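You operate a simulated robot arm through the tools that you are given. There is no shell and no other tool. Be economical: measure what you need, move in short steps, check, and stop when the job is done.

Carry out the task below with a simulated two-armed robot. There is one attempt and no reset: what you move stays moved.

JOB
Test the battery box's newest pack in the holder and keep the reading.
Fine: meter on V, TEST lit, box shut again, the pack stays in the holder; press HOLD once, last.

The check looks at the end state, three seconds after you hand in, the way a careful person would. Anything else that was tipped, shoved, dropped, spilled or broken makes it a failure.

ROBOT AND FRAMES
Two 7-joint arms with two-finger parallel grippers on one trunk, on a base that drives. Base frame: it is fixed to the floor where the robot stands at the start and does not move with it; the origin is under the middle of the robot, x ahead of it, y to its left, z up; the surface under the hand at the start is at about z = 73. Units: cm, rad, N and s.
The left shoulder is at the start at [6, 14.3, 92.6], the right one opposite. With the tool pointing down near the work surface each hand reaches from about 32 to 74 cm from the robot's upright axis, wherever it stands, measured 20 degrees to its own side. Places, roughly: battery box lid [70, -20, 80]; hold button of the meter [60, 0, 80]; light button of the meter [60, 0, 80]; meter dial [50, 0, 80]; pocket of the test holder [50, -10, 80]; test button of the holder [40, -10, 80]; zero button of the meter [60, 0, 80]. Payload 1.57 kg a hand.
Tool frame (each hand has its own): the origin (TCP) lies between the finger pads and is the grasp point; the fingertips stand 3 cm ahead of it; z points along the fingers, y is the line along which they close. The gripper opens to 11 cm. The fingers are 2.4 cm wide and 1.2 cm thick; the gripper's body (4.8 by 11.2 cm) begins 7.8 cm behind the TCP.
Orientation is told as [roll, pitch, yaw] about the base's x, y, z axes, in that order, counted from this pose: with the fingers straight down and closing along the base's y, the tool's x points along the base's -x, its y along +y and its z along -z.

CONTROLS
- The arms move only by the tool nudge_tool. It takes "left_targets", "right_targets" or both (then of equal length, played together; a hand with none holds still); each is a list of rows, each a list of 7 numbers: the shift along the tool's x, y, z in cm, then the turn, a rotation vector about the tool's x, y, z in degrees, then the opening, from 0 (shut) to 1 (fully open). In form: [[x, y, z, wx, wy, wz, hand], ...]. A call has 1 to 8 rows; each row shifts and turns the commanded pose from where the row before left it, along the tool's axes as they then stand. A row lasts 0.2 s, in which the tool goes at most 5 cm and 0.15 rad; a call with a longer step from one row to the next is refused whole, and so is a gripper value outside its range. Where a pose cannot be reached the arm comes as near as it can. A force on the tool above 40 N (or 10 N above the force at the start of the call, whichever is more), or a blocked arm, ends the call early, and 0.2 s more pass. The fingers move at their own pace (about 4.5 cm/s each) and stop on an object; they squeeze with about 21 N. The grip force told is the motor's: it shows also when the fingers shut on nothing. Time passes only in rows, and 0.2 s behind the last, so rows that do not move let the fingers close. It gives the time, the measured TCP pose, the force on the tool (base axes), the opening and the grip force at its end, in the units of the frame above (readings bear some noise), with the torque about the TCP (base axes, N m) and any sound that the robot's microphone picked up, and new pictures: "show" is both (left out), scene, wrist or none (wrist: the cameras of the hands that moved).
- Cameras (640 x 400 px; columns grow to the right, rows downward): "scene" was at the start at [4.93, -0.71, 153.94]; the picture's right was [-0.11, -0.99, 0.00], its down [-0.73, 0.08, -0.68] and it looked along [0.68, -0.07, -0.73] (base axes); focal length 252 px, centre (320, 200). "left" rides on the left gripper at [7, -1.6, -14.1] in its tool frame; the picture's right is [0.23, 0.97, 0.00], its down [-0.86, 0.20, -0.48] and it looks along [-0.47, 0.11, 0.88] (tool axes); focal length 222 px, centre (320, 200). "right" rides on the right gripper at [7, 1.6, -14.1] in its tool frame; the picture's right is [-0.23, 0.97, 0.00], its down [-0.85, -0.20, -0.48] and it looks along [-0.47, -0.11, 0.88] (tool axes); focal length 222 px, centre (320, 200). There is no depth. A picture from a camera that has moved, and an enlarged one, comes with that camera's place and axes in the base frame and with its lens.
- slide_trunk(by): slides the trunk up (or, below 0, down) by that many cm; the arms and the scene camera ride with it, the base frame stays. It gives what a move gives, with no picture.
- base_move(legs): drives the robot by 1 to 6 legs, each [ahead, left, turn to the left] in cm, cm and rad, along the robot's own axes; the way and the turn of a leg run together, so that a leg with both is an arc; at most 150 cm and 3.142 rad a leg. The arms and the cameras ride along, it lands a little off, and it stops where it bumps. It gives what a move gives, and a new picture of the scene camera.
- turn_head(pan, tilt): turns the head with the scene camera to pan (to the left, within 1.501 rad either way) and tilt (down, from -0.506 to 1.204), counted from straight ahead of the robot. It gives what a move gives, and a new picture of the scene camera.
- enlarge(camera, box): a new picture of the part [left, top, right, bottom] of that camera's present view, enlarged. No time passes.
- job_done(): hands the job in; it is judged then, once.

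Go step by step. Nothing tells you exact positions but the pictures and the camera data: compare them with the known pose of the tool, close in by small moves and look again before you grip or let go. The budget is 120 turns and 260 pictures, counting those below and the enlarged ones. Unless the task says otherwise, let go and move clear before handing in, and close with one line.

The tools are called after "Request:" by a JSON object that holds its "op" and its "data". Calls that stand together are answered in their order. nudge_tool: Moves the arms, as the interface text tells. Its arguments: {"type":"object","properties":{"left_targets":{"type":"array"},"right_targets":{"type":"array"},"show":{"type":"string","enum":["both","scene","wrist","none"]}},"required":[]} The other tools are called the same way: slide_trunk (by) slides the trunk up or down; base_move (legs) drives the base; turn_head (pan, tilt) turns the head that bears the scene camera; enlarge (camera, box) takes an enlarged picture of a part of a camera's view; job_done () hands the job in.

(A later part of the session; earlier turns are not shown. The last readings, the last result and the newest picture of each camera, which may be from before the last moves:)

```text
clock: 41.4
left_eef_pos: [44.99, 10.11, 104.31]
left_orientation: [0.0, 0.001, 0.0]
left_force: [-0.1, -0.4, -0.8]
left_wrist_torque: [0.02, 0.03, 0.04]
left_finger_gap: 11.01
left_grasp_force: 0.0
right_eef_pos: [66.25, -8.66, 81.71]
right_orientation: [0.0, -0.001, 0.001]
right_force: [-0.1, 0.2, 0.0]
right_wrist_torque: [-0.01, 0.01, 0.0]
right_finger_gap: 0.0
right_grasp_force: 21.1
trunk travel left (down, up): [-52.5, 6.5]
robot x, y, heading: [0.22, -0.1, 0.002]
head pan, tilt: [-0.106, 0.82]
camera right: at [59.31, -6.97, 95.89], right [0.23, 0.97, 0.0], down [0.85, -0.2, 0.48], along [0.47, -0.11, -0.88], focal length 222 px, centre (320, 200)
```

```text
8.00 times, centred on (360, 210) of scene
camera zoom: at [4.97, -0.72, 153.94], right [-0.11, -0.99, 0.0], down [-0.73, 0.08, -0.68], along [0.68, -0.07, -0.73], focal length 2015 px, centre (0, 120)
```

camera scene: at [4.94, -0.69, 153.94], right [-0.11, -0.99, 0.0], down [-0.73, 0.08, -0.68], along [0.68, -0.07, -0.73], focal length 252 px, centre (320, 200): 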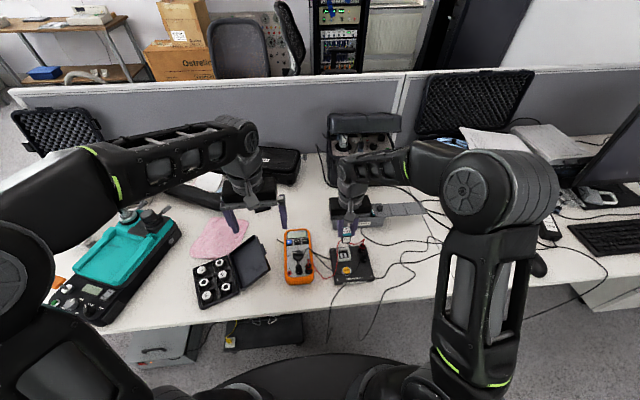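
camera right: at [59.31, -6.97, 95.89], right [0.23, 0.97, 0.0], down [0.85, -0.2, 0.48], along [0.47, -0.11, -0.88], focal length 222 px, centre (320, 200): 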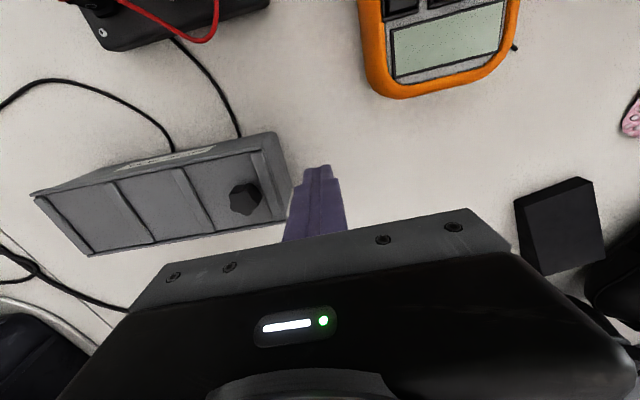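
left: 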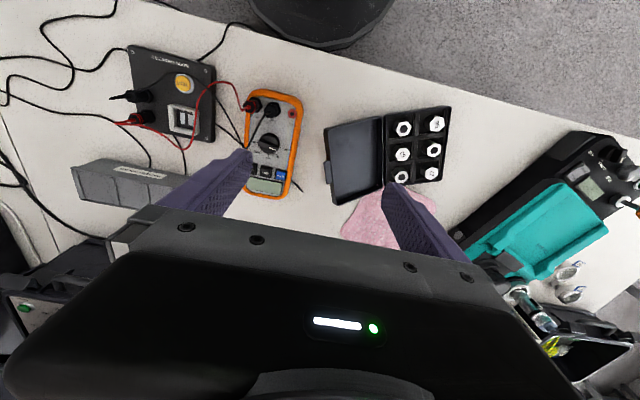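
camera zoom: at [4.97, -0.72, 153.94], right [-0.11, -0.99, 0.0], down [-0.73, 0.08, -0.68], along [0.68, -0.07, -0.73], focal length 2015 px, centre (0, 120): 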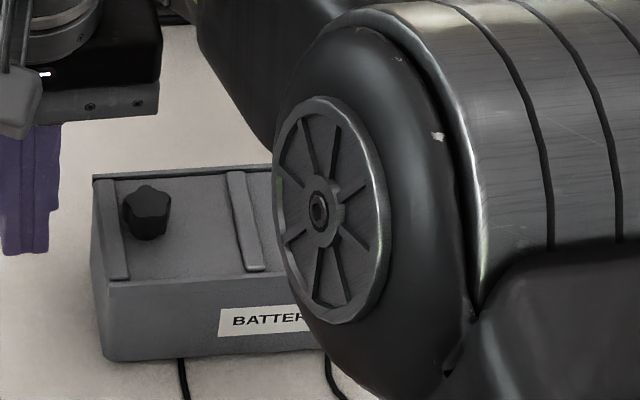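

Finger is just left of the box. I lower and push right in small steps.

Request:
{"op": "nudge_tool", "data": {"right_targets": [[0, 0, 1.7, 0, 0, 0, 0], [0, 0, 1.8, 0, 0, 0, 0], [0, -0.8, 0, 0, 0, 0, 0], [0, -0.7, 0, 0, 0, 0, 0], [0, -0.4, 0, 0, 0, 0, 0], [0, -0.3, 0, 0, 0, 0, 0], [0, -0.2, 0, 0, 0, 0, 0]], "show": "none"}}

Request:
{"op": "enlarge", "data": {"camera": "scene", "box": [325, 185, 395, 235]}}

```text
clock: 43.0
left_eef_pos: [44.98, 10.05, 104.26]
left_orientation: [0.0, 0.0, 0.001]
left_force: [0.1, 0.1, -0.4]
left_wrist_torque: [0.01, 0.0, 0.0]
left_finger_gap: 10.99
left_grasp_force: 0.1
right_eef_pos: [66.33, -10.9, 78.12]
right_orientation: [0.002, -0.004, 0.0]
right_force: [-1.2, 4.1, -0.2]
right_wrist_torque: [-0.06, -0.03, -0.01]
right_finger_gap: 0.0
right_grasp_force: 20.6
trunk travel left (down, up): [-52.5, 6.5]
robot x, y, heading: [-0.02, 0.18, 0.0]
head pan, tilt: [-0.106, 0.82]
```

```text
8.00 times, centred on (360, 210) of scene
camera zoom: at [4.93, -0.66, 153.94], right [-0.11, -0.99, 0.0], down [-0.73, 0.08, -0.68], along [0.68, -0.07, -0.73], focal length 2015 px, centre (0, 120)
```

zoom: 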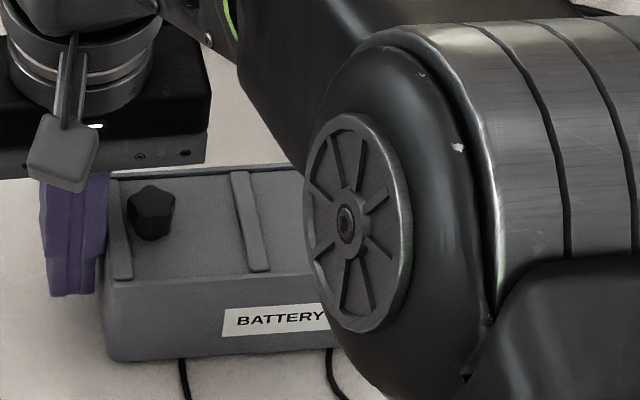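

Box is starting to move and lid stays with it. I push another 0.75 cm, then back off and rise.

Request:
{"op": "nudge_tool", "data": {"right_targets": [[0, -0.25, 0, 0, 0, 0, 0], [0, -0.25, 0, 0, 0, 0, 0], [0, -0.25, 0, 0, 0, 0, 0], [0, 0.8, 0, 0, 0, 0, 0], [0, 1, -2, 0, 0, 0, 0], [0, 0, -4, 0, 0, 0, 0], [0, 0, -4, 0, 0, 0, 0]], "show": "none"}}

Request:
{"op": "enlarge", "data": {"camera": "scene", "box": [325, 185, 395, 235]}}

```text
clock: 44.6
left_eef_pos: [44.97, 10.11, 104.31]
left_orientation: [0.0, 0.0, -0.001]
left_force: [0.0, 0.2, 0.2]
left_wrist_torque: [0.0, 0.0, 0.01]
left_finger_gap: 10.98
left_grasp_force: 0.2
right_eef_pos: [66.24, -10.05, 88.18]
right_orientation: [-0.001, -0.001, -0.001]
right_force: [-0.4, 0.6, -0.7]
right_wrist_torque: [-0.01, 0.01, 0.02]
right_finger_gap: 0.02
right_grasp_force: 21.2
trunk travel left (down, up): [-52.5, 6.5]
robot x, y, heading: [0.17, -0.06, -0.0]
head pan, tilt: [-0.106, 0.82]
```

```text
8.00 times, centred on (360, 210) of scene
camera zoom: at [4.9, -0.69, 153.94], right [-0.11, -0.99, 0.0], down [-0.73, 0.08, -0.68], along [0.68, -0.07, -0.73], focal length 2015 px, centre (0, 120)
```

zoom: 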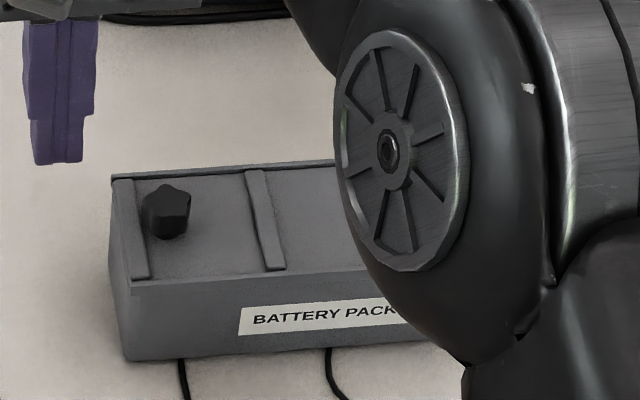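

The box is shut and back in place. Now the dial: I pull the right hand clear and bring the left hand over the dial at about [50.6,1.8].

Request:
{"op": "nudge_tool", "data": {"left_targets": [[-1.4, -2, 2, 0, 0, 0, 0.6], [-1.4, -2, 2, 0, 0, 0, 0.4], [-1.4, -2, 2, 0, 0, 0, 0.4], [-1.4, -2, 2, 0, 0, 0, 0.4], [0, 0, 0, 0, 0, -8.5, 0.4], [0, 0, 0, 0, 0, -8.5, 0.4], [0, 0, 0, 0, 0, -8.5, 0.4], [0, 0, 0, 0, 0, -8.5, 0.4]], "right_targets": [[1, -3, -2, 0, 0, 0, 0], [2, -3, -2, 0, 0, 0, 0], [2.5, -3, -2, 0, 0, 0, 0], [2.5, -3, -2, 0, 0, 0, 0], [2.5, -3, -2, 0, 0, 0, 0], [2.5, -3, -1, 0, 0, 0, 0], [2.5, 0, 0, 0, 0, 0, 0], [2.5, 0, 0, 0, 0, 0, 0]], "show": "none"}}

Request:
{"op": "nudge_tool", "data": {"left_targets": [[0, 0, 0, 0, 0, -8.5, 0.4], [0, 0, 0, 0, 0, -8.5, 0.4], [0, 0, 0, 0, 0, -8.5, 0.4], [0, 0, 0, 0, 0, -8.5, 0.4], [0, 0, 0, 0, 0, -8.5, 0.4], [0, 0, 0, 0, 0, -8.5, 0.4], [0, 0, 0, 0, 0, -5, 0.4]], "show": "both"}}

Request:
{"op": "enlarge", "data": {"camera": "left", "box": [220, 60, 440, 240]}}

Request:
{"op": "enlarge", "data": {"camera": "scene", "box": [280, 220, 330, 260]}}

```text
clock: 46.4
left_eef_pos: [50.54, 1.99, 96.44]
left_orientation: [0.0, -0.002, 0.597]
left_force: [0.8, -0.2, -0.4]
left_wrist_torque: [-0.01, 0.02, 0.03]
left_finger_gap: 4.38
left_grasp_force: 0.0
right_eef_pos: [48.25, -27.88, 99.3]
right_orientation: [0.0, -0.003, 0.0]
right_force: [0.5, -0.7, 0.6]
right_wrist_torque: [0.0, 0.0, -0.01]
right_finger_gap: 0.0
right_grasp_force: 21.4
trunk travel left (down, up): [-52.5, 6.5]
robot x, y, heading: [0.2, 0.36, 0.001]
head pan, tilt: [-0.106, 0.82]
```

```text
clock: 48.0
left_eef_pos: [50.7, 1.97, 96.26]
left_orientation: [-0.002, -0.002, 1.573]
left_force: [-0.8, 0.0, 0.5]
left_wrist_torque: [-0.02, 0.03, 0.02]
left_finger_gap: 4.4
left_grasp_force: 0.0
right_eef_pos: [48.29, -27.83, 99.26]
right_orientation: [0.001, 0.001, 0.0]
right_force: [-0.2, 0.2, -0.1]
right_wrist_torque: [0.0, 0.01, 0.03]
right_finger_gap: 0.0
right_grasp_force: 20.9
trunk travel left (down, up): [-52.5, 6.5]
robot x, y, heading: [0.43, 0.43, -0.0]
head pan, tilt: [-0.106, 0.82]
camera scene: at [4.93, -0.71, 153.94], right [-0.11, -0.99, 0.0], down [-0.73, 0.08, -0.68], along [0.68, -0.07, -0.73], focal length 252 px, centre (320, 200)
camera left: at [52.35, -4.97, 110.43], right [-0.97, -0.23, 0.0], down [-0.2, 0.85, 0.48], along [-0.11, 0.47, -0.88], focal length 222 px, centre (320, 200)
```

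scene: 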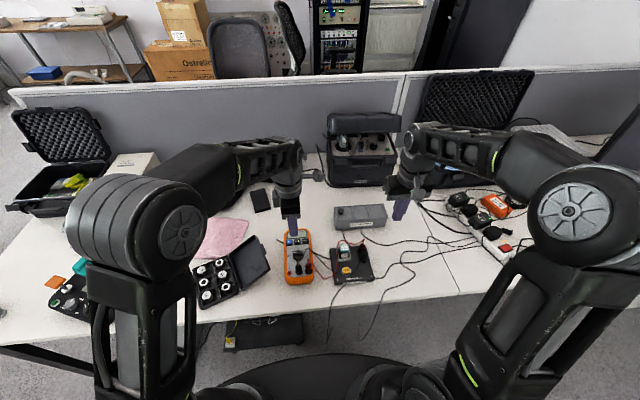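
left: 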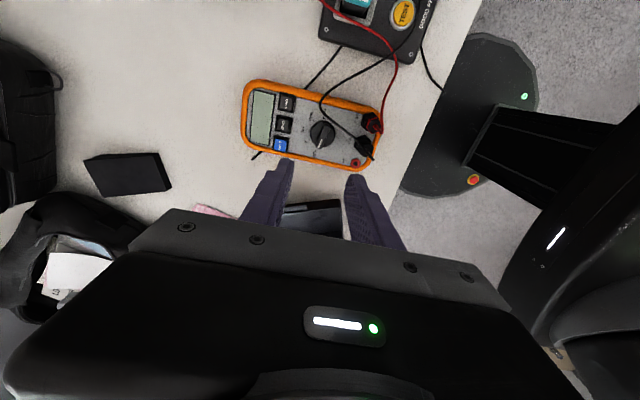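

```text
2.22 times, centred on (330, 150) of left
camera zoom: at [52.35, -4.97, 110.43], right [-0.97, -0.23, 0.0], down [-0.2, 0.85, 0.48], along [-0.11, 0.47, -0.88], focal length 494 px, centre (298, 311)
```

zoom: 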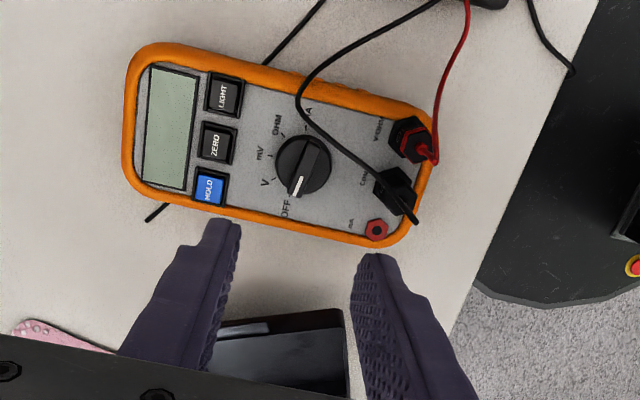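

```text
10.00 times, centred on (305, 240) of scene
camera zoom: at [4.93, -0.71, 153.94], right [-0.11, -0.99, 0.0], down [-0.73, 0.08, -0.68], along [0.68, -0.07, -0.73], focal length 2519 px, centre (470, -200)
```

zoom: 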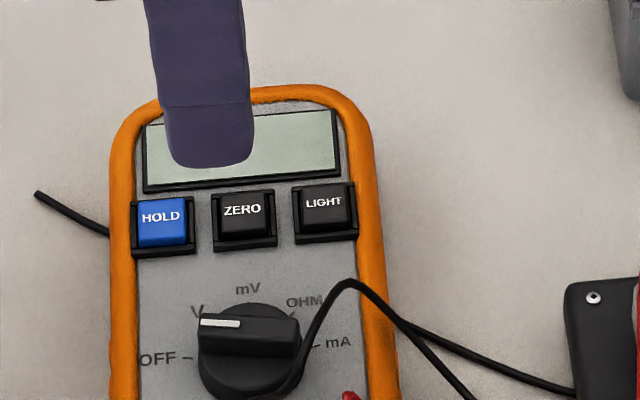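

Left hand is over the dial; pointer at OFF, V is ~45° clockwise. I centre better and lower part way.

Request:
{"op": "nudge_tool", "data": {"left_targets": [[0.35, 0.2, 2.5, 0, 0, 0, 0.35], [0, 0, 2.5, 0, 0, 0, 0.35], [0, 0, 2.5, 0, 0, 0, 0.35], [0, 0, 2.5, 0, 0, 0, 0.35]], "show": "none"}}

Request:
{"op": "enlarge", "data": {"camera": "left", "box": [240, 80, 420, 220]}}

Request:
{"op": "enlarge", "data": {"camera": "scene", "box": [280, 230, 330, 270]}}

Request:
{"op": "enlarge", "data": {"camera": "right", "box": [440, 0, 600, 140]}}

```text
clock: 49.0
left_eef_pos: [50.47, 1.46, 86.22]
left_orientation: [0.001, 0.0, 1.57]
left_force: [0.3, -0.1, 0.0]
left_wrist_torque: [-0.03, -0.02, -0.01]
left_finger_gap: 3.87
left_grasp_force: 0.0
right_eef_pos: [48.37, -27.73, 99.2]
right_orientation: [0.0, -0.001, 0.0]
right_force: [0.2, 0.4, -0.1]
right_wrist_torque: [0.02, -0.01, -0.03]
right_finger_gap: 0.0
right_grasp_force: 20.8
trunk travel left (down, up): [-52.5, 6.5]
robot x, y, heading: [-0.06, 0.2, -0.0]
head pan, tilt: [-0.106, 0.82]
```

```text
2.86 times, centred on (330, 150) of left
camera zoom: at [52.23, -5.44, 100.37], right [-0.97, -0.23, 0.0], down [-0.2, 0.86, 0.48], along [-0.11, 0.47, -0.88], focal length 635 px, centre (291, 343)
```

zoom: 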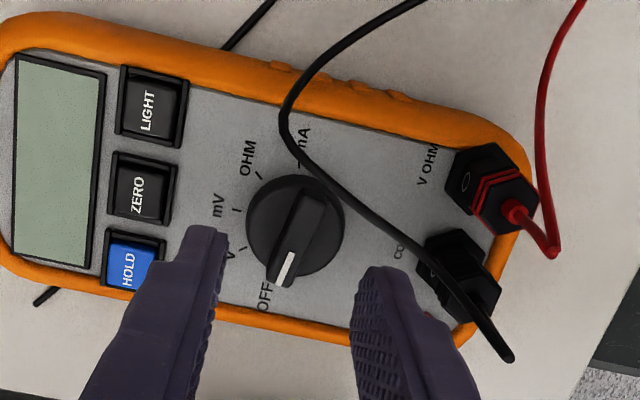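

```text
10.00 times, centred on (305, 250) of scene
camera zoom: at [4.97, -0.72, 153.94], right [-0.11, -0.99, 0.0], down [-0.73, 0.08, -0.68], along [0.68, -0.07, -0.73], focal length 2519 px, centre (470, -300)
```

zoom: 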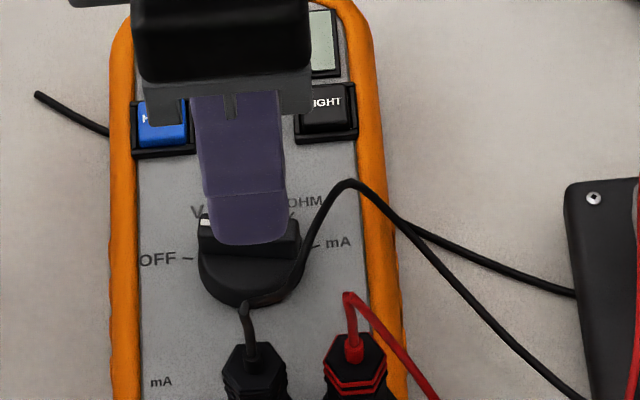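

```text
2.86 times, centred on (520, 70) of right
camera zoom: at [41.33, -26.23, 113.37], right [0.23, 0.97, 0.0], down [0.85, -0.2, 0.48], along [0.47, -0.11, -0.88], focal length 635 px, centre (-251, 571)
```

zoom: 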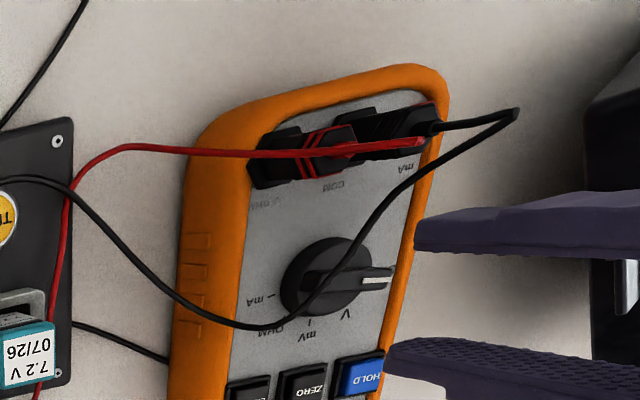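

The dial bar is at about [50.4,1.85] with top z≈79.2. I align a few degrees and lower so the fingertips straddle the bar.

Request:
{"op": "nudge_tool", "data": {"left_targets": [[-0.4, 0.05, 1.5, 0, 0, 5, 0.3], [0, 0, 1.5, 0, 0, 0, 0.25], [0, 0, 1, 0, 0, 0, 0.25], [0, 0, 0.6, 0, 0, 0, 0.25]], "show": "none"}}

Request:
{"op": "enlarge", "data": {"camera": "left", "box": [250, 110, 390, 220]}}

Request:
{"op": "enlarge", "data": {"camera": "right", "box": [440, 0, 600, 140]}}

Request:
{"op": "enlarge", "data": {"camera": "scene", "box": [280, 235, 330, 275]}}

```text
clock: 50.0
left_eef_pos: [50.31, 2.23, 81.73]
left_orientation: [0.0, -0.001, 1.484]
left_force: [0.1, 0.1, -0.3]
left_wrist_torque: [-0.01, 0.04, 0.0]
left_finger_gap: 2.75
left_grasp_force: 0.2
right_eef_pos: [48.3, -27.79, 99.23]
right_orientation: [0.0, 0.0, 0.001]
right_force: [0.2, -0.2, -0.5]
right_wrist_torque: [-0.01, 0.0, -0.01]
right_finger_gap: 0.0
right_grasp_force: 20.5
trunk travel left (down, up): [-52.5, 6.5]
robot x, y, heading: [-0.28, 0.11, 0.001]
head pan, tilt: [-0.106, 0.82]
```

```text
3.64 times, centred on (320, 165) of left
camera zoom: at [51.4, -5.03, 95.85], right [-0.99, -0.14, 0.0], down [-0.12, 0.87, 0.48], along [-0.07, 0.47, -0.88], focal length 808 px, centre (320, 327)
```

zoom: 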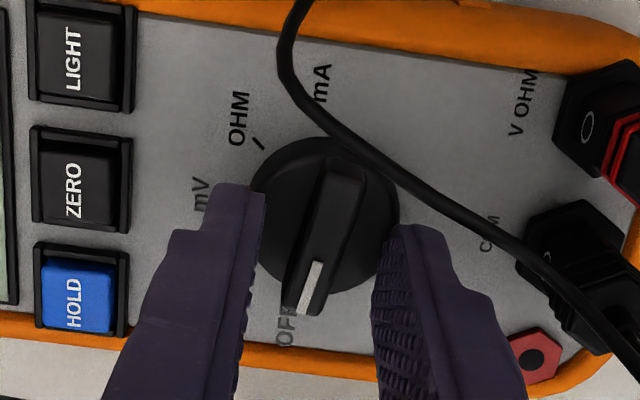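

```text
2.86 times, centred on (520, 70) of right
camera zoom: at [41.31, -26.22, 113.38], right [0.23, 0.97, 0.0], down [0.85, -0.2, 0.48], along [0.47, -0.11, -0.88], focal length 635 px, centre (-251, 571)
```

zoom: 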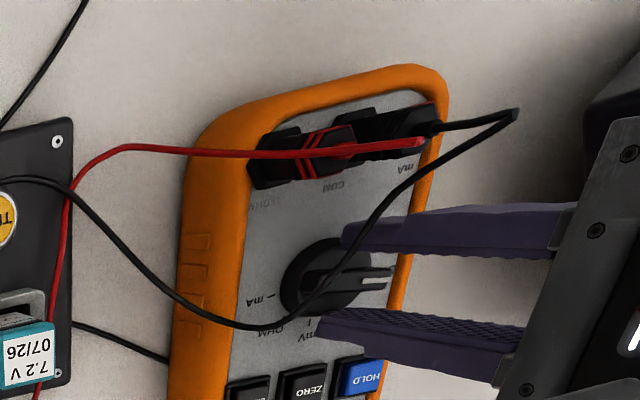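

```text
10.00 times, centred on (305, 255) of scene
camera zoom: at [4.94, -0.71, 153.94], right [-0.11, -0.99, 0.0], down [-0.73, 0.08, -0.68], along [0.68, -0.07, -0.73], focal length 2519 px, centre (470, -350)
```

zoom: 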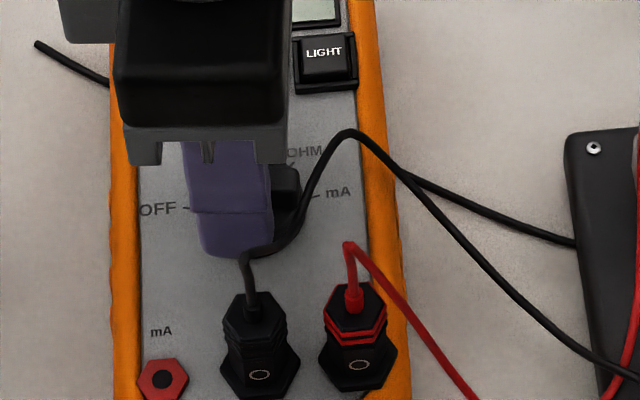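

The fingers straddle the bar but sit ~0.5 cm left of its centre. I shift right, lower 0.5 and close.

Request:
{"op": "nudge_tool", "data": {"left_targets": [[0.45, 0, 0, 0, 0, 0, 0.25], [0, 0, 0.5, 0, 0, 0, 0.25], [0, 0, 0, 0, 0, 0, 0.12], [0, 0, 0, 0, 0, 0, 0.04], [0, 0, 0, 0, 0, 0, 0.04]], "show": "none"}}

Request:
{"op": "enlarge", "data": {"camera": "left", "box": [250, 110, 390, 220]}}

Request:
{"op": "enlarge", "data": {"camera": "right", "box": [440, 0, 600, 140]}}

```text
clock: 51.0
left_eef_pos: [50.28, 1.72, 81.47]
left_orientation: [-0.002, 0.003, 1.481]
left_force: [-4.9, 3.2, 21.2]
left_wrist_torque: [0.22, 0.27, -0.16]
left_finger_gap: 1.22
left_grasp_force: 4.3
right_eef_pos: [48.15, -27.78, 99.35]
right_orientation: [-0.001, -0.001, 0.0]
right_force: [0.2, -0.3, 0.5]
right_wrist_torque: [-0.02, 0.02, 0.03]
right_finger_gap: 0.01
right_grasp_force: 20.9
trunk travel left (down, up): [-52.5, 6.5]
robot x, y, heading: [0.2, -0.0, -0.002]
head pan, tilt: [-0.106, 0.82]
stopped in row 5 (left hand): the force on the tool passed its limit at 45 N (the readings are from after the stop); the commanded pose is now the measured one
```

```text
3.64 times, centred on (320, 165) of left
camera zoom: at [51.28, -5.5, 95.71], right [-0.99, -0.14, 0.0], down [-0.12, 0.87, 0.48], along [-0.07, 0.47, -0.88], focal length 808 px, centre (320, 327)
```

zoom: 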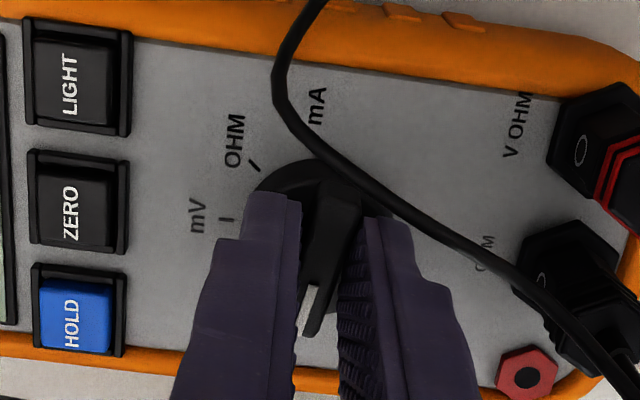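

```text
2.86 times, centred on (520, 70) of right
camera zoom: at [41.17, -26.17, 113.44], right [0.23, 0.97, 0.0], down [0.85, -0.2, 0.48], along [0.47, -0.11, -0.88], focal length 635 px, centre (-251, 571)
```

zoom: 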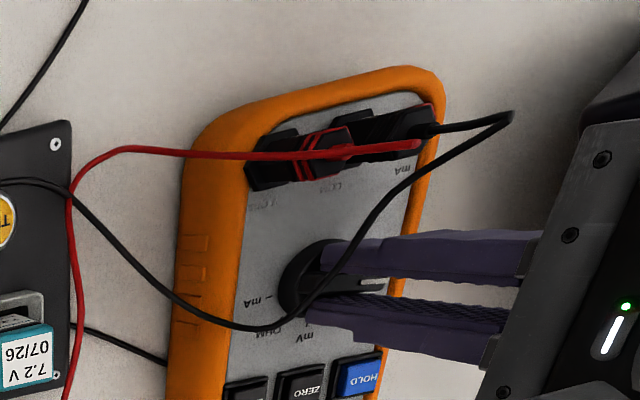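

The tips pressed on the dial's disc (about z 78.4). I raise slightly and close on the bar.

Request:
{"op": "nudge_tool", "data": {"left_targets": [[0, 0, -0.3, 0, 0, 0, 0.1], [0, 0, 0, 0, 0, 0, 0.04], [0, 0, 0, 0, 0, 0, 0.04], [0, 0, 0, 0, 0, 0, 0.04]], "show": "none"}}

Request:
{"op": "enlarge", "data": {"camera": "left", "box": [250, 110, 390, 220]}}

```text
clock: 52.0
left_eef_pos: [50.29, 1.69, 81.58]
left_orientation: [0.004, 0.0, 1.483]
left_force: [-0.8, 0.2, -0.4]
left_wrist_torque: [0.0, 0.03, 0.02]
left_finger_gap: 1.01
left_grasp_force: 21.0
right_eef_pos: [48.36, -27.9, 99.12]
right_orientation: [0.0, 0.0, 0.001]
right_force: [0.5, 0.0, -0.6]
right_wrist_torque: [-0.02, 0.02, -0.01]
right_finger_gap: 0.01
right_grasp_force: 20.5
trunk travel left (down, up): [-52.5, 6.5]
robot x, y, heading: [0.29, 0.03, 0.001]
head pan, tilt: [-0.106, 0.82]
```

```text
3.64 times, centred on (320, 165) of left
camera zoom: at [51.38, -5.44, 95.72], right [-0.99, -0.14, 0.0], down [-0.12, 0.87, 0.48], along [-0.07, 0.47, -0.88], focal length 808 px, centre (320, 327)
```

zoom: 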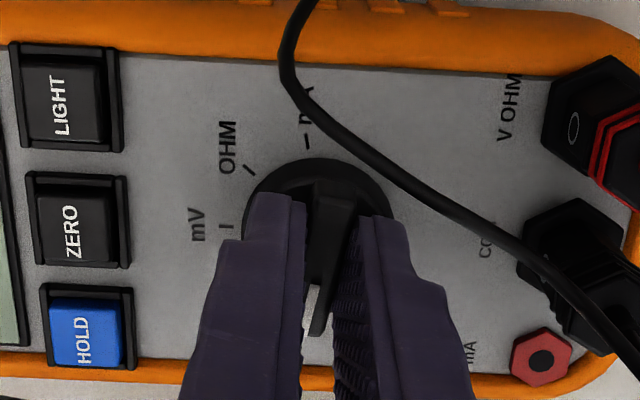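

Bar is gripped (1.0 cm). I turn clockwise in steps.

Request:
{"op": "nudge_tool", "data": {"left_targets": [[0, 0, 0, 0, 0, 7, 0.04], [0, 0, 0, 0, 0, 7, 0.04], [0, 0, 0, 0, 0, 7, 0.04]], "show": "none"}}

Request:
{"op": "enlarge", "data": {"camera": "left", "box": [220, 90, 420, 230]}}

Request:
{"op": "enlarge", "data": {"camera": "scene", "box": [275, 220, 355, 290]}}

```text
clock: 52.8
left_eef_pos: [50.29, 1.59, 81.71]
left_orientation: [0.001, 0.001, 1.116]
left_force: [-0.3, -0.7, 0.3]
left_wrist_torque: [0.03, 0.09, 0.03]
left_finger_gap: 1.0
left_grasp_force: 21.8
right_eef_pos: [48.28, -27.74, 99.19]
right_orientation: [0.0, -0.001, -0.001]
right_force: [0.6, -0.3, -0.7]
right_wrist_torque: [0.02, 0.02, -0.01]
right_finger_gap: 0.0
right_grasp_force: 21.0
trunk travel left (down, up): [-52.5, 6.5]
robot x, y, heading: [0.13, 0.05, -0.001]
head pan, tilt: [-0.106, 0.82]
```

```text
2.86 times, centred on (320, 160) of left
camera zoom: at [48.78, -5.36, 95.8], right [-0.97, 0.23, 0.0], down [0.2, 0.86, 0.48], along [0.11, 0.47, -0.88], focal length 635 px, centre (320, 314)
```

zoom: 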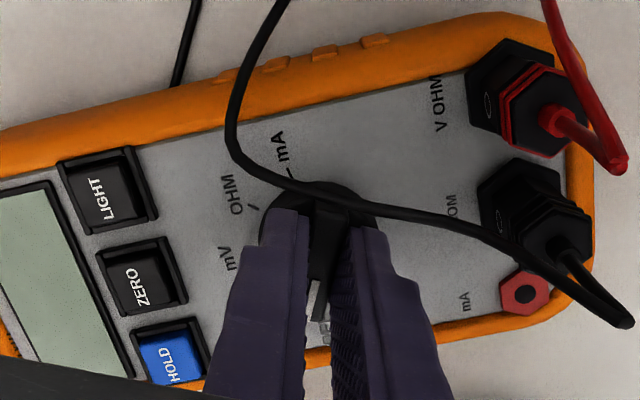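

```text
5.71 times, centred on (315, 255) of scene
camera zoom: at [4.97, -0.69, 153.94], right [-0.11, -0.99, 0.0], down [-0.73, 0.08, -0.68], along [0.68, -0.07, -0.73], focal length 1439 px, centre (349, -114)
```

zoom: 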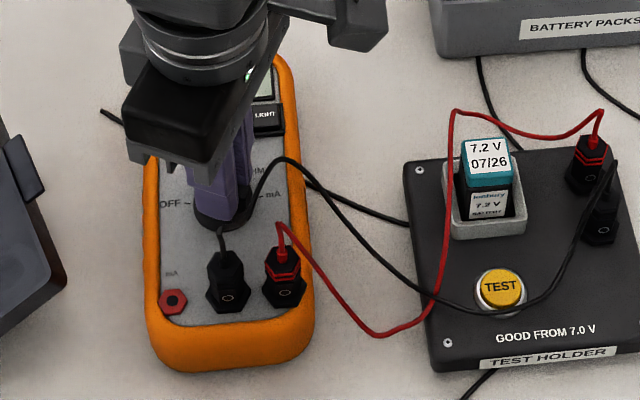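

The meter stays put and the dial follows. I turn the remaining ~24°.

Request:
{"op": "nudge_tool", "data": {"left_targets": [[0, 0, 0, 0, 0, 8, 0.04], [0, 0, 0, 0, 0, 8, 0.04], [0, 0, 0, 0, 0, 8, 0.04], [0, 0, 0, 0, 0, 0, 0.15], [0, 0, 0, 0, 0, 0, 0.25], [0, 0, -2, 0, 0, 0, 0.3], [0, 0, -4, 0, 0, 0, 0.3]], "show": "none"}}

Request:
{"op": "enlarge", "data": {"camera": "left", "box": [200, 60, 420, 230]}}

Request:
{"op": "enlarge", "data": {"camera": "scene", "box": [275, 220, 345, 290]}}

Request:
{"op": "enlarge", "data": {"camera": "right", "box": [440, 0, 600, 140]}}

```text
clock: 54.4
left_eef_pos: [50.11, 1.59, 87.64]
left_orientation: [0.001, 0.002, 0.697]
left_force: [-0.5, -0.1, 0.2]
left_wrist_torque: [0.01, -0.04, 0.02]
left_finger_gap: 3.31
left_grasp_force: 0.0
right_eef_pos: [48.23, -27.73, 99.29]
right_orientation: [0.0, -0.001, 0.0]
right_force: [0.8, -0.1, 0.4]
right_wrist_torque: [-0.01, -0.02, 0.0]
right_finger_gap: 0.0
right_grasp_force: 21.1
trunk travel left (down, up): [-52.5, 6.5]
robot x, y, heading: [0.01, 0.13, -0.001]
head pan, tilt: [-0.106, 0.82]
```

```text
2.35 times, centred on (310, 145) of left
camera zoom: at [45.87, -4.15, 101.71], right [-0.8, 0.6, 0.0], down [0.53, 0.7, 0.48], along [0.29, 0.38, -0.88], focal length 523 px, centre (344, 329)
```

zoom: 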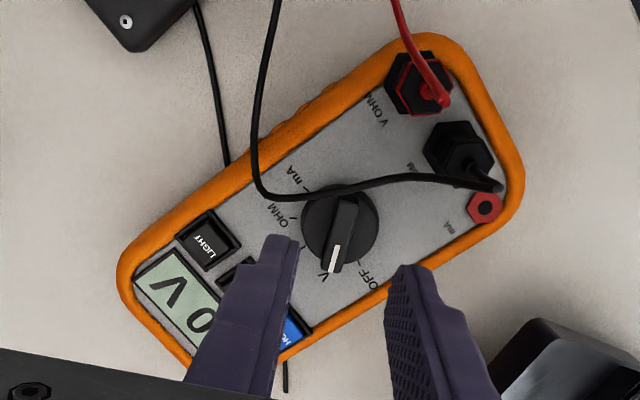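

```text
5.71 times, centred on (310, 255) of scene
camera zoom: at [4.86, -0.69, 153.94], right [-0.11, -0.99, 0.0], down [-0.73, 0.08, -0.68], along [0.68, -0.07, -0.73], focal length 1439 px, centre (377, -114)
```

zoom: 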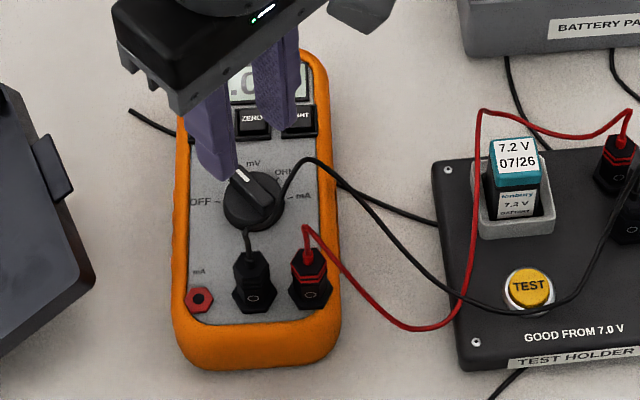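

```text
2.86 times, centred on (520, 70) of right
camera zoom: at [41.25, -26.2, 113.4], right [0.23, 0.97, 0.0], down [0.85, -0.2, 0.48], along [0.47, -0.11, -0.88], focal length 635 px, centre (-251, 571)
```

zoom: 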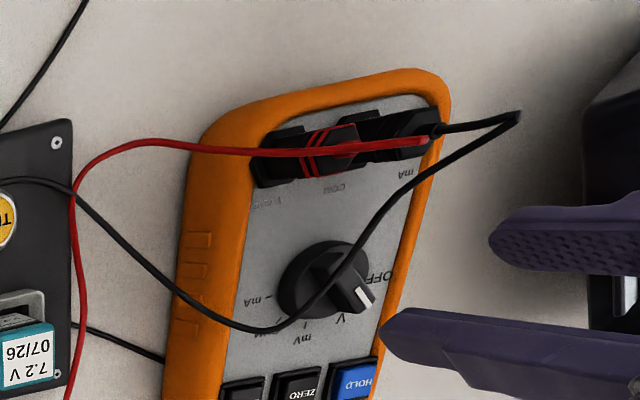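

The meter is now on V and live. Next: right hand goes above TEST at about [44.05,-13.95] while the left hand lifts and squares up for HOLD.

Request:
{"op": "nudge_tool", "data": {"left_targets": [[0, 0, -2, 0, 0, 8, 0.2], [0, 0, -2, 0, 0, 8, 0], [0, 0, -2, 0, 0, 8, 0], [0, 0, -1, 0, 0, 8, 0], [0, 0, 0, 0, 0, 7.8, 0], [0, 2, 0, 0, 0, 0, 0], [0, 2, 0, 0, 0, 0, 0]], "right_targets": [[1, 2, 1, 0, 0, 0, 0], [1, 2, 1, 0, 0, 0, 0], [1, 2, 2, 0, 0, 0, 0], [1, 2, 2, 0, 0, 0, 0], [0.2, 2, 2, 0, 0, 0, 0], [0, 2, 1, 0, 0, 0, 0], [0, 1.8, 0, 0, 0, 0, 0]], "show": "both"}}

Request:
{"op": "enlarge", "data": {"camera": "scene", "box": [280, 220, 380, 290]}}

Request:
{"op": "enlarge", "data": {"camera": "right", "box": [230, 60, 410, 200]}}

```text
clock: 56.0
left_eef_pos: [50.36, 5.65, 94.65]
left_orientation: [-0.001, 0.002, 0.001]
left_force: [-0.4, 0.6, 0.3]
left_wrist_torque: [0.0, -0.01, 0.01]
left_finger_gap: 0.0
left_grasp_force: 21.3
right_eef_pos: [44.02, -13.94, 90.23]
right_orientation: [-0.001, 0.001, 0.0]
right_force: [0.6, 0.3, 0.0]
right_wrist_torque: [-0.02, -0.04, 0.02]
right_finger_gap: 0.0
right_grasp_force: 20.8
trunk travel left (down, up): [-52.5, 6.5]
robot x, y, heading: [-0.04, -0.12, -0.001]
head pan, tilt: [-0.106, 0.82]
camera scene: at [4.92, -0.63, 153.94], right [-0.11, -0.99, 0.0], down [-0.73, 0.08, -0.68], along [0.68, -0.07, -0.73], focal length 252 px, centre (320, 200)
camera right: at [37.03, -12.27, 104.34], right [0.23, 0.97, 0.0], down [0.85, -0.2, 0.48], along [0.47, -0.11, -0.88], focal length 222 px, centre (320, 200)
camera left: at [43.44, 3.9, 108.79], right [-0.23, 0.97, 0.0], down [0.86, 0.2, 0.48], along [0.46, 0.11, -0.88], focal length 222 px, centre (320, 200)
```

scene: 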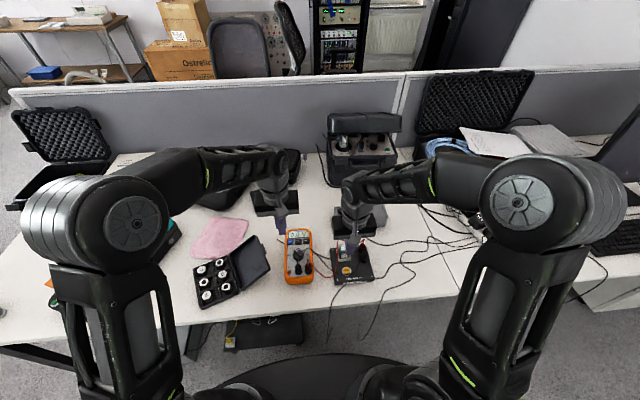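
right: 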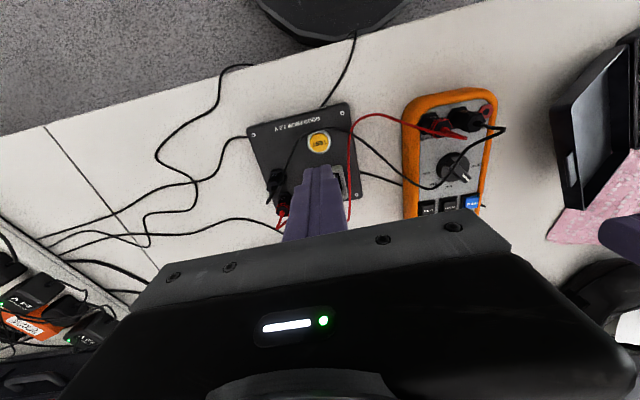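
left: 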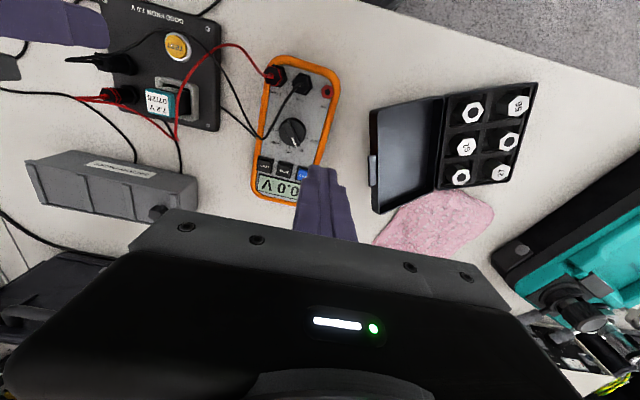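

```text
5.71 times, centred on (330, 255) of scene
camera zoom: at [4.92, -0.63, 153.94], right [-0.11, -0.99, 0.0], down [-0.73, 0.08, -0.68], along [0.68, -0.07, -0.73], focal length 1439 px, centre (263, -114)
```

zoom: 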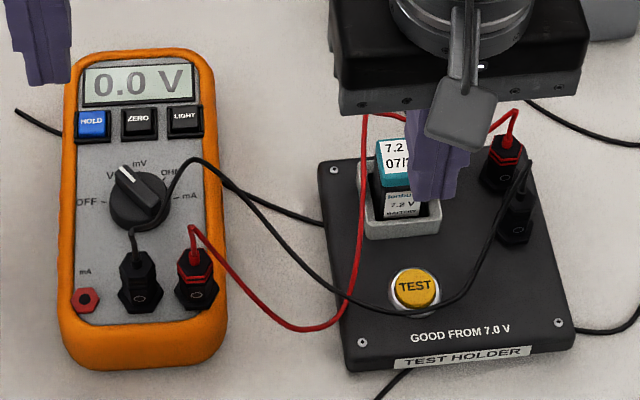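

```text
2.86 times, centred on (320, 130) of right
camera zoom: at [37.03, -12.27, 104.34], right [0.23, 0.97, 0.0], down [0.85, -0.2, 0.48], along [0.47, -0.11, -0.88], focal length 635 px, centre (320, 400)
```

zoom: 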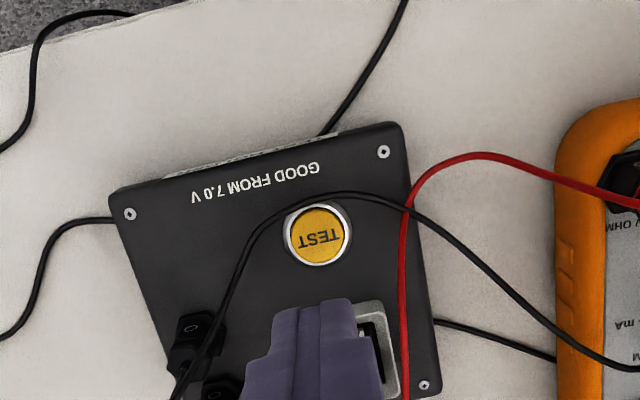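

Meter reads 0.0 V and TEST is at [44.07,-14.0]. I lower the closed fingers above it.

Request:
{"op": "nudge_tool", "data": {"right_targets": [[0, 0, 3.5, 0, 0, 0, 0], [0, 0, 3.5, 0, 0, 0, 0], [0, 0, 3, 0, 0, 0, 0]], "show": "none"}}

Request:
{"op": "enlarge", "data": {"camera": "scene", "box": [325, 235, 381, 290]}}

Request:
{"op": "enlarge", "data": {"camera": "right", "box": [230, 60, 410, 200]}}

```text
clock: 56.8
left_eef_pos: [50.29, 5.47, 94.59]
left_orientation: [0.0, 0.001, 0.003]
left_force: [0.6, 1.0, 0.5]
left_wrist_torque: [-0.01, 0.01, 0.02]
left_finger_gap: 0.0
left_grasp_force: 21.2
right_eef_pos: [44.0, -13.91, 80.2]
right_orientation: [-0.001, 0.0, 0.0]
right_force: [0.0, -0.3, 0.5]
right_wrist_torque: [-0.05, 0.03, 0.01]
right_finger_gap: 0.0
right_grasp_force: 20.9
trunk travel left (down, up): [-52.5, 6.5]
robot x, y, heading: [0.03, 0.13, -0.001]
head pan, tilt: [-0.106, 0.82]
```

```text
7.27 times, centred on (353, 262) of scene
camera zoom: at [4.97, -0.69, 153.94], right [-0.11, -0.99, 0.0], down [-0.73, 0.08, -0.68], along [0.68, -0.07, -0.73], focal length 1832 px, centre (80, -254)
```

zoom: 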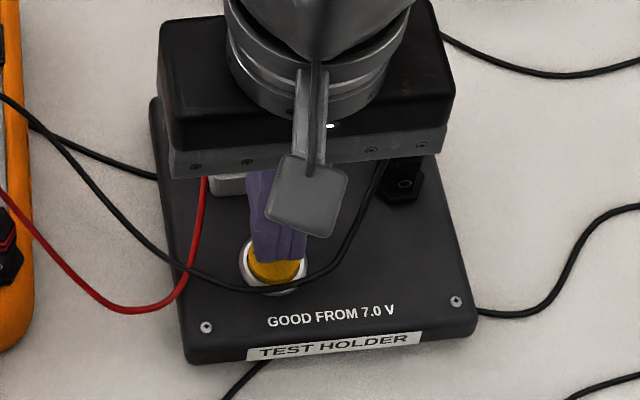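

```text
2.86 times, centred on (320, 130) of right
camera zoom: at [37.07, -12.39, 94.33], right [0.23, 0.97, 0.0], down [0.85, -0.2, 0.48], along [0.47, -0.11, -0.88], focal length 635 px, centre (320, 400)
```

zoom: 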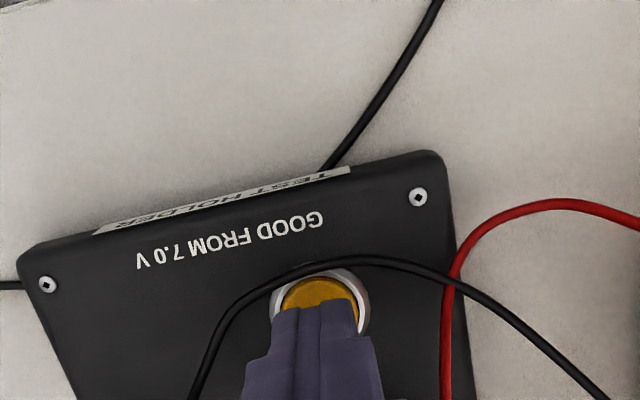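

The tips are over the button. I press down in small steps until it clicks.

Request:
{"op": "nudge_tool", "data": {"right_targets": [[0.1, 0, 0.6, 0, 0, 0, 0], [0, 0, 0.3, 0, 0, 0, 0], [0, 0, 0.3, 0, 0, 0, 0]], "show": "none"}}

Request:
{"op": "enlarge", "data": {"camera": "scene", "box": [280, 220, 380, 290]}}

```text
clock: 57.6
left_eef_pos: [50.29, 5.5, 94.65]
left_orientation: [0.001, 0.002, 0.004]
left_force: [0.0, 0.6, -0.1]
left_wrist_torque: [-0.01, 0.04, -0.02]
left_finger_gap: 0.0
left_grasp_force: 20.7
right_eef_pos: [43.91, -14.09, 79.0]
right_orientation: [0.0, 0.001, -0.001]
right_force: [-0.9, 0.1, 2.1]
right_wrist_torque: [0.01, 0.03, -0.03]
right_finger_gap: 0.01
right_grasp_force: 21.1
trunk travel left (down, up): [-52.5, 6.5]
robot x, y, heading: [0.02, -0.09, 0.003]
head pan, tilt: [-0.106, 0.82]
heard: click
```

```text
5.71 times, centred on (330, 255) of scene
camera zoom: at [4.88, -0.69, 153.95], right [-0.11, -0.99, 0.0], down [-0.73, 0.08, -0.68], along [0.68, -0.07, -0.73], focal length 1439 px, centre (263, -114)
```

zoom: 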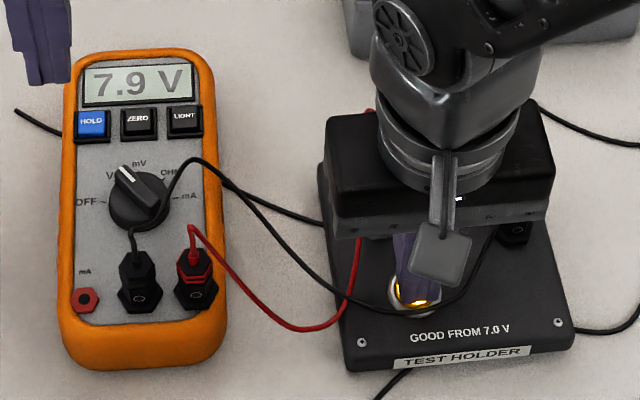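

Click heard, TEST glows and the meter reads 7.9 V. I lift the right hand to see whether it stays lit.

Request:
{"op": "nudge_tool", "data": {"right_targets": [[0, 0, -1, 0, 0, 0, 0], [0, 0, -3, 0, 0, 0, 0], [0, 0, -4, 0, 0, 0, 0], [0, 0, -4, 0, 0, 0, 0], [0, -3, -3, 0, 0, 0, 0], [0, -4, 0, 0, 0, 0, 0], [0, -4, 0, 0, 0, 0, 0]], "show": "none"}}

Request:
{"op": "enlarge", "data": {"camera": "scene", "box": [280, 220, 380, 290]}}

Request:
{"op": "enlarge", "data": {"camera": "left", "box": [230, 110, 390, 240]}}

```text
clock: 59.2
left_eef_pos: [50.24, 5.5, 94.62]
left_orientation: [0.001, 0.003, 0.004]
left_force: [0.2, 0.3, 0.4]
left_wrist_torque: [0.01, 0.01, 0.03]
left_finger_gap: 0.0
left_grasp_force: 21.3
right_eef_pos: [43.89, -25.08, 94.36]
right_orientation: [-0.001, 0.0, 0.001]
right_force: [-1.5, -0.1, -0.1]
right_wrist_torque: [0.0, -0.02, -0.02]
right_finger_gap: 0.0
right_grasp_force: 20.4
trunk travel left (down, up): [-52.5, 6.5]
robot x, y, heading: [-0.15, -0.5, 0.003]
head pan, tilt: [-0.106, 0.82]
```

```text
5.71 times, centred on (330, 255) of scene
camera zoom: at [4.89, -0.76, 153.94], right [-0.11, -0.99, 0.0], down [-0.73, 0.08, -0.68], along [0.68, -0.07, -0.73], focal length 1439 px, centre (263, -114)
```

zoom: 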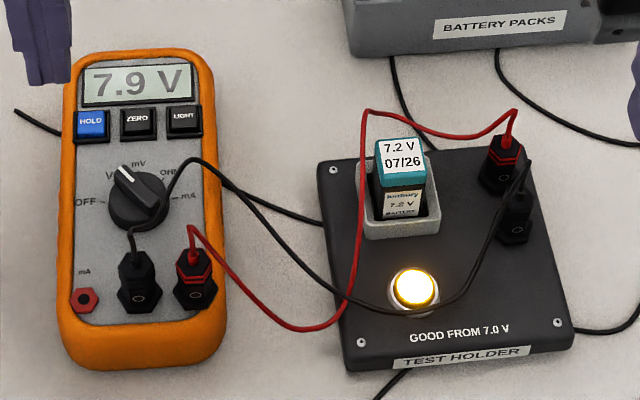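

```text
3.08 times, centred on (310, 175) of left
camera zoom: at [43.43, 3.8, 108.8], right [-0.23, 0.97, 0.0], down [0.86, 0.2, 0.48], along [0.46, 0.11, -0.88], focal length 684 px, centre (351, 277)
```

zoom: 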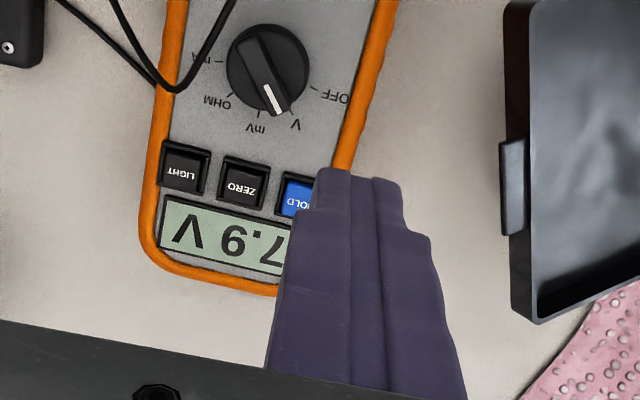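

TEST stays lit at 7.9 V. Last is HOLD at about [55.9,4.4]; I'll press it with just one finger by opening the left hand to 4.4 cm, so it can't touch ZERO.

Request:
{"op": "nudge_tool", "data": {"left_targets": [[-2, 0.9, 1, 0, 0, 0, 0.2], [-2, 0.8, 2, 0, 0, 0, 0.4], [-1.6, 0, 2, 0, 0, 0, 0.4], [0, 0, 2, 0, 0, 0, 0.4]], "show": "none"}}

Request:
{"op": "enlarge", "data": {"camera": "scene", "box": [275, 210, 331, 260]}}

Request:
{"op": "enlarge", "data": {"camera": "left", "box": [210, 90, 390, 220]}}

```text
clock: 60.2
left_eef_pos: [55.93, 7.36, 87.57]
left_orientation: [0.0, 0.001, 0.004]
left_force: [1.0, 0.6, -0.1]
left_wrist_torque: [0.0, -0.03, 0.01]
left_finger_gap: 4.41
left_grasp_force: 0.0
right_eef_pos: [43.84, -25.04, 94.3]
right_orientation: [0.0, -0.001, 0.0]
right_force: [-1.3, -0.2, -0.1]
right_wrist_torque: [0.02, 0.03, 0.0]
right_finger_gap: 0.02
right_grasp_force: 20.4
trunk travel left (down, up): [-52.5, 6.5]
robot x, y, heading: [0.05, -0.15, 0.0]
head pan, tilt: [-0.106, 0.82]
```

```text
8.00 times, centred on (303, 235) of scene
camera zoom: at [4.93, -0.7, 153.94], right [-0.11, -0.99, 0.0], down [-0.73, 0.08, -0.68], along [0.68, -0.07, -0.73], focal length 2015 px, centre (456, -80)
```

zoom: 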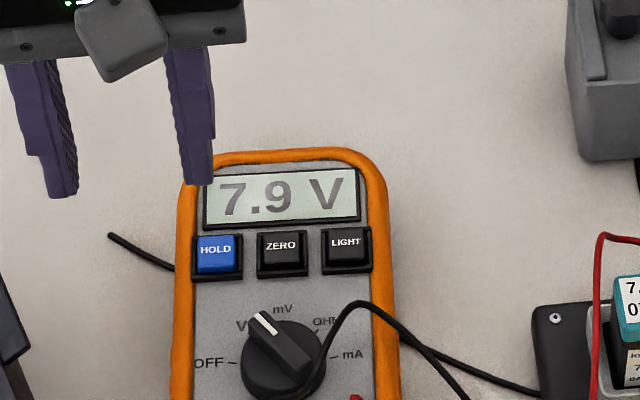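

```text
3.08 times, centred on (300, 155) of left
camera zoom: at [49.02, 5.68, 101.67], right [-0.23, 0.97, 0.0], down [0.86, 0.2, 0.48], along [0.46, 0.11, -0.88], focal length 684 px, centre (382, 338)
```

zoom: 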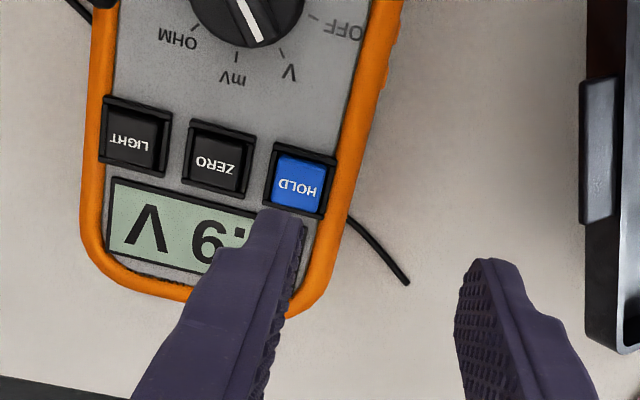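

HOLD is at [56.0,4.37]; the finger is nearly above it. I lower to about 1 cm above.

Request:
{"op": "nudge_tool", "data": {"left_targets": [[0, -0.15, 2.5, 0, 0, 0, 0.4], [0, 0, 2.5, 0, 0, 0, 0.4]], "show": "none"}}

Request:
{"op": "enlarge", "data": {"camera": "scene", "box": [275, 210, 331, 260]}}

Request:
{"op": "enlarge", "data": {"camera": "left", "box": [210, 90, 390, 220]}}

```text
clock: 60.8
left_eef_pos: [55.9, 7.14, 82.8]
left_orientation: [0.0, 0.003, 0.003]
left_force: [-0.8, -0.7, 0.5]
left_wrist_torque: [0.01, 0.01, 0.03]
left_finger_gap: 4.39
left_grasp_force: 0.2
right_eef_pos: [43.93, -25.19, 94.38]
right_orientation: [0.001, 0.001, 0.0]
right_force: [0.0, -0.6, -0.2]
right_wrist_torque: [0.03, -0.02, -0.03]
right_finger_gap: 0.01
right_grasp_force: 20.9
trunk travel left (down, up): [-52.5, 6.5]
robot x, y, heading: [-0.14, 0.08, -0.002]
head pan, tilt: [-0.106, 0.82]
```

```text
8.00 times, centred on (303, 235) of scene
camera zoom: at [4.94, -0.7, 153.94], right [-0.11, -0.99, 0.0], down [-0.73, 0.08, -0.68], along [0.68, -0.07, -0.73], focal length 2015 px, centre (456, -80)
```

zoom: 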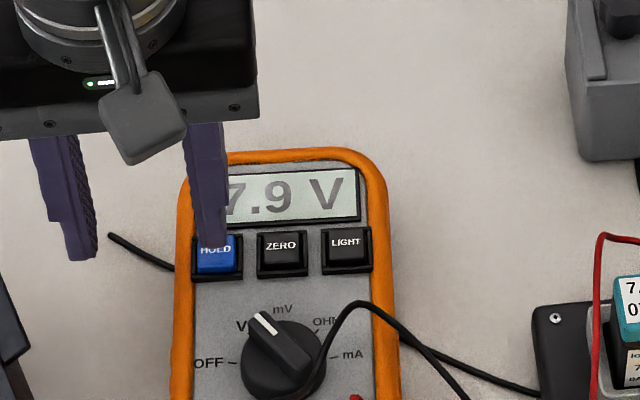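

```text
3.08 times, centred on (300, 155) of left
camera zoom: at [49.13, 5.52, 96.86], right [-0.23, 0.97, 0.0], down [0.86, 0.2, 0.48], along [0.46, 0.11, -0.88], focal length 684 px, centre (382, 338)
```

zoom: 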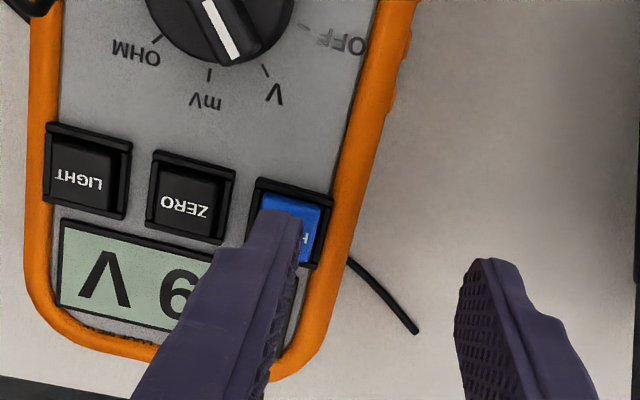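

Slight shift left, then press gently.

Request:
{"op": "nudge_tool", "data": {"left_targets": [[0, 0.2, 0.8, 0, 0, 0, 0.4], [0, 0, 0.4, 0, 0, 0, 0.4], [0, 0, 0.25, 0, 0, 0, 0.4]], "show": "none"}}

Request:
{"op": "enlarge", "data": {"camera": "left", "box": [210, 90, 390, 220]}}

```text
clock: 61.6
left_eef_pos: [56.02, 7.39, 81.21]
left_orientation: [0.0, 0.003, 0.004]
left_force: [0.0, 0.5, -0.1]
left_wrist_torque: [-0.01, -0.03, -0.01]
left_finger_gap: 4.42
left_grasp_force: 0.0
right_eef_pos: [43.83, -25.17, 94.23]
right_orientation: [0.0, 0.0, -0.002]
right_force: [-0.3, -0.3, -0.2]
right_wrist_torque: [0.0, -0.02, -0.02]
right_finger_gap: 0.01
right_grasp_force: 21.4
trunk travel left (down, up): [-52.5, 6.5]
robot x, y, heading: [0.08, -0.45, -0.002]
head pan, tilt: [-0.106, 0.82]
```

```text
3.08 times, centred on (300, 155) of left
camera zoom: at [49.11, 5.77, 95.4], right [-0.23, 0.97, 0.0], down [0.86, 0.2, 0.48], along [0.46, 0.11, -0.88], focal length 684 px, centre (382, 338)
```

zoom: 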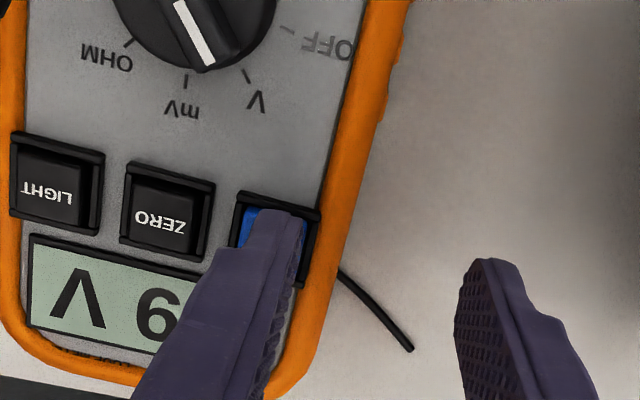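

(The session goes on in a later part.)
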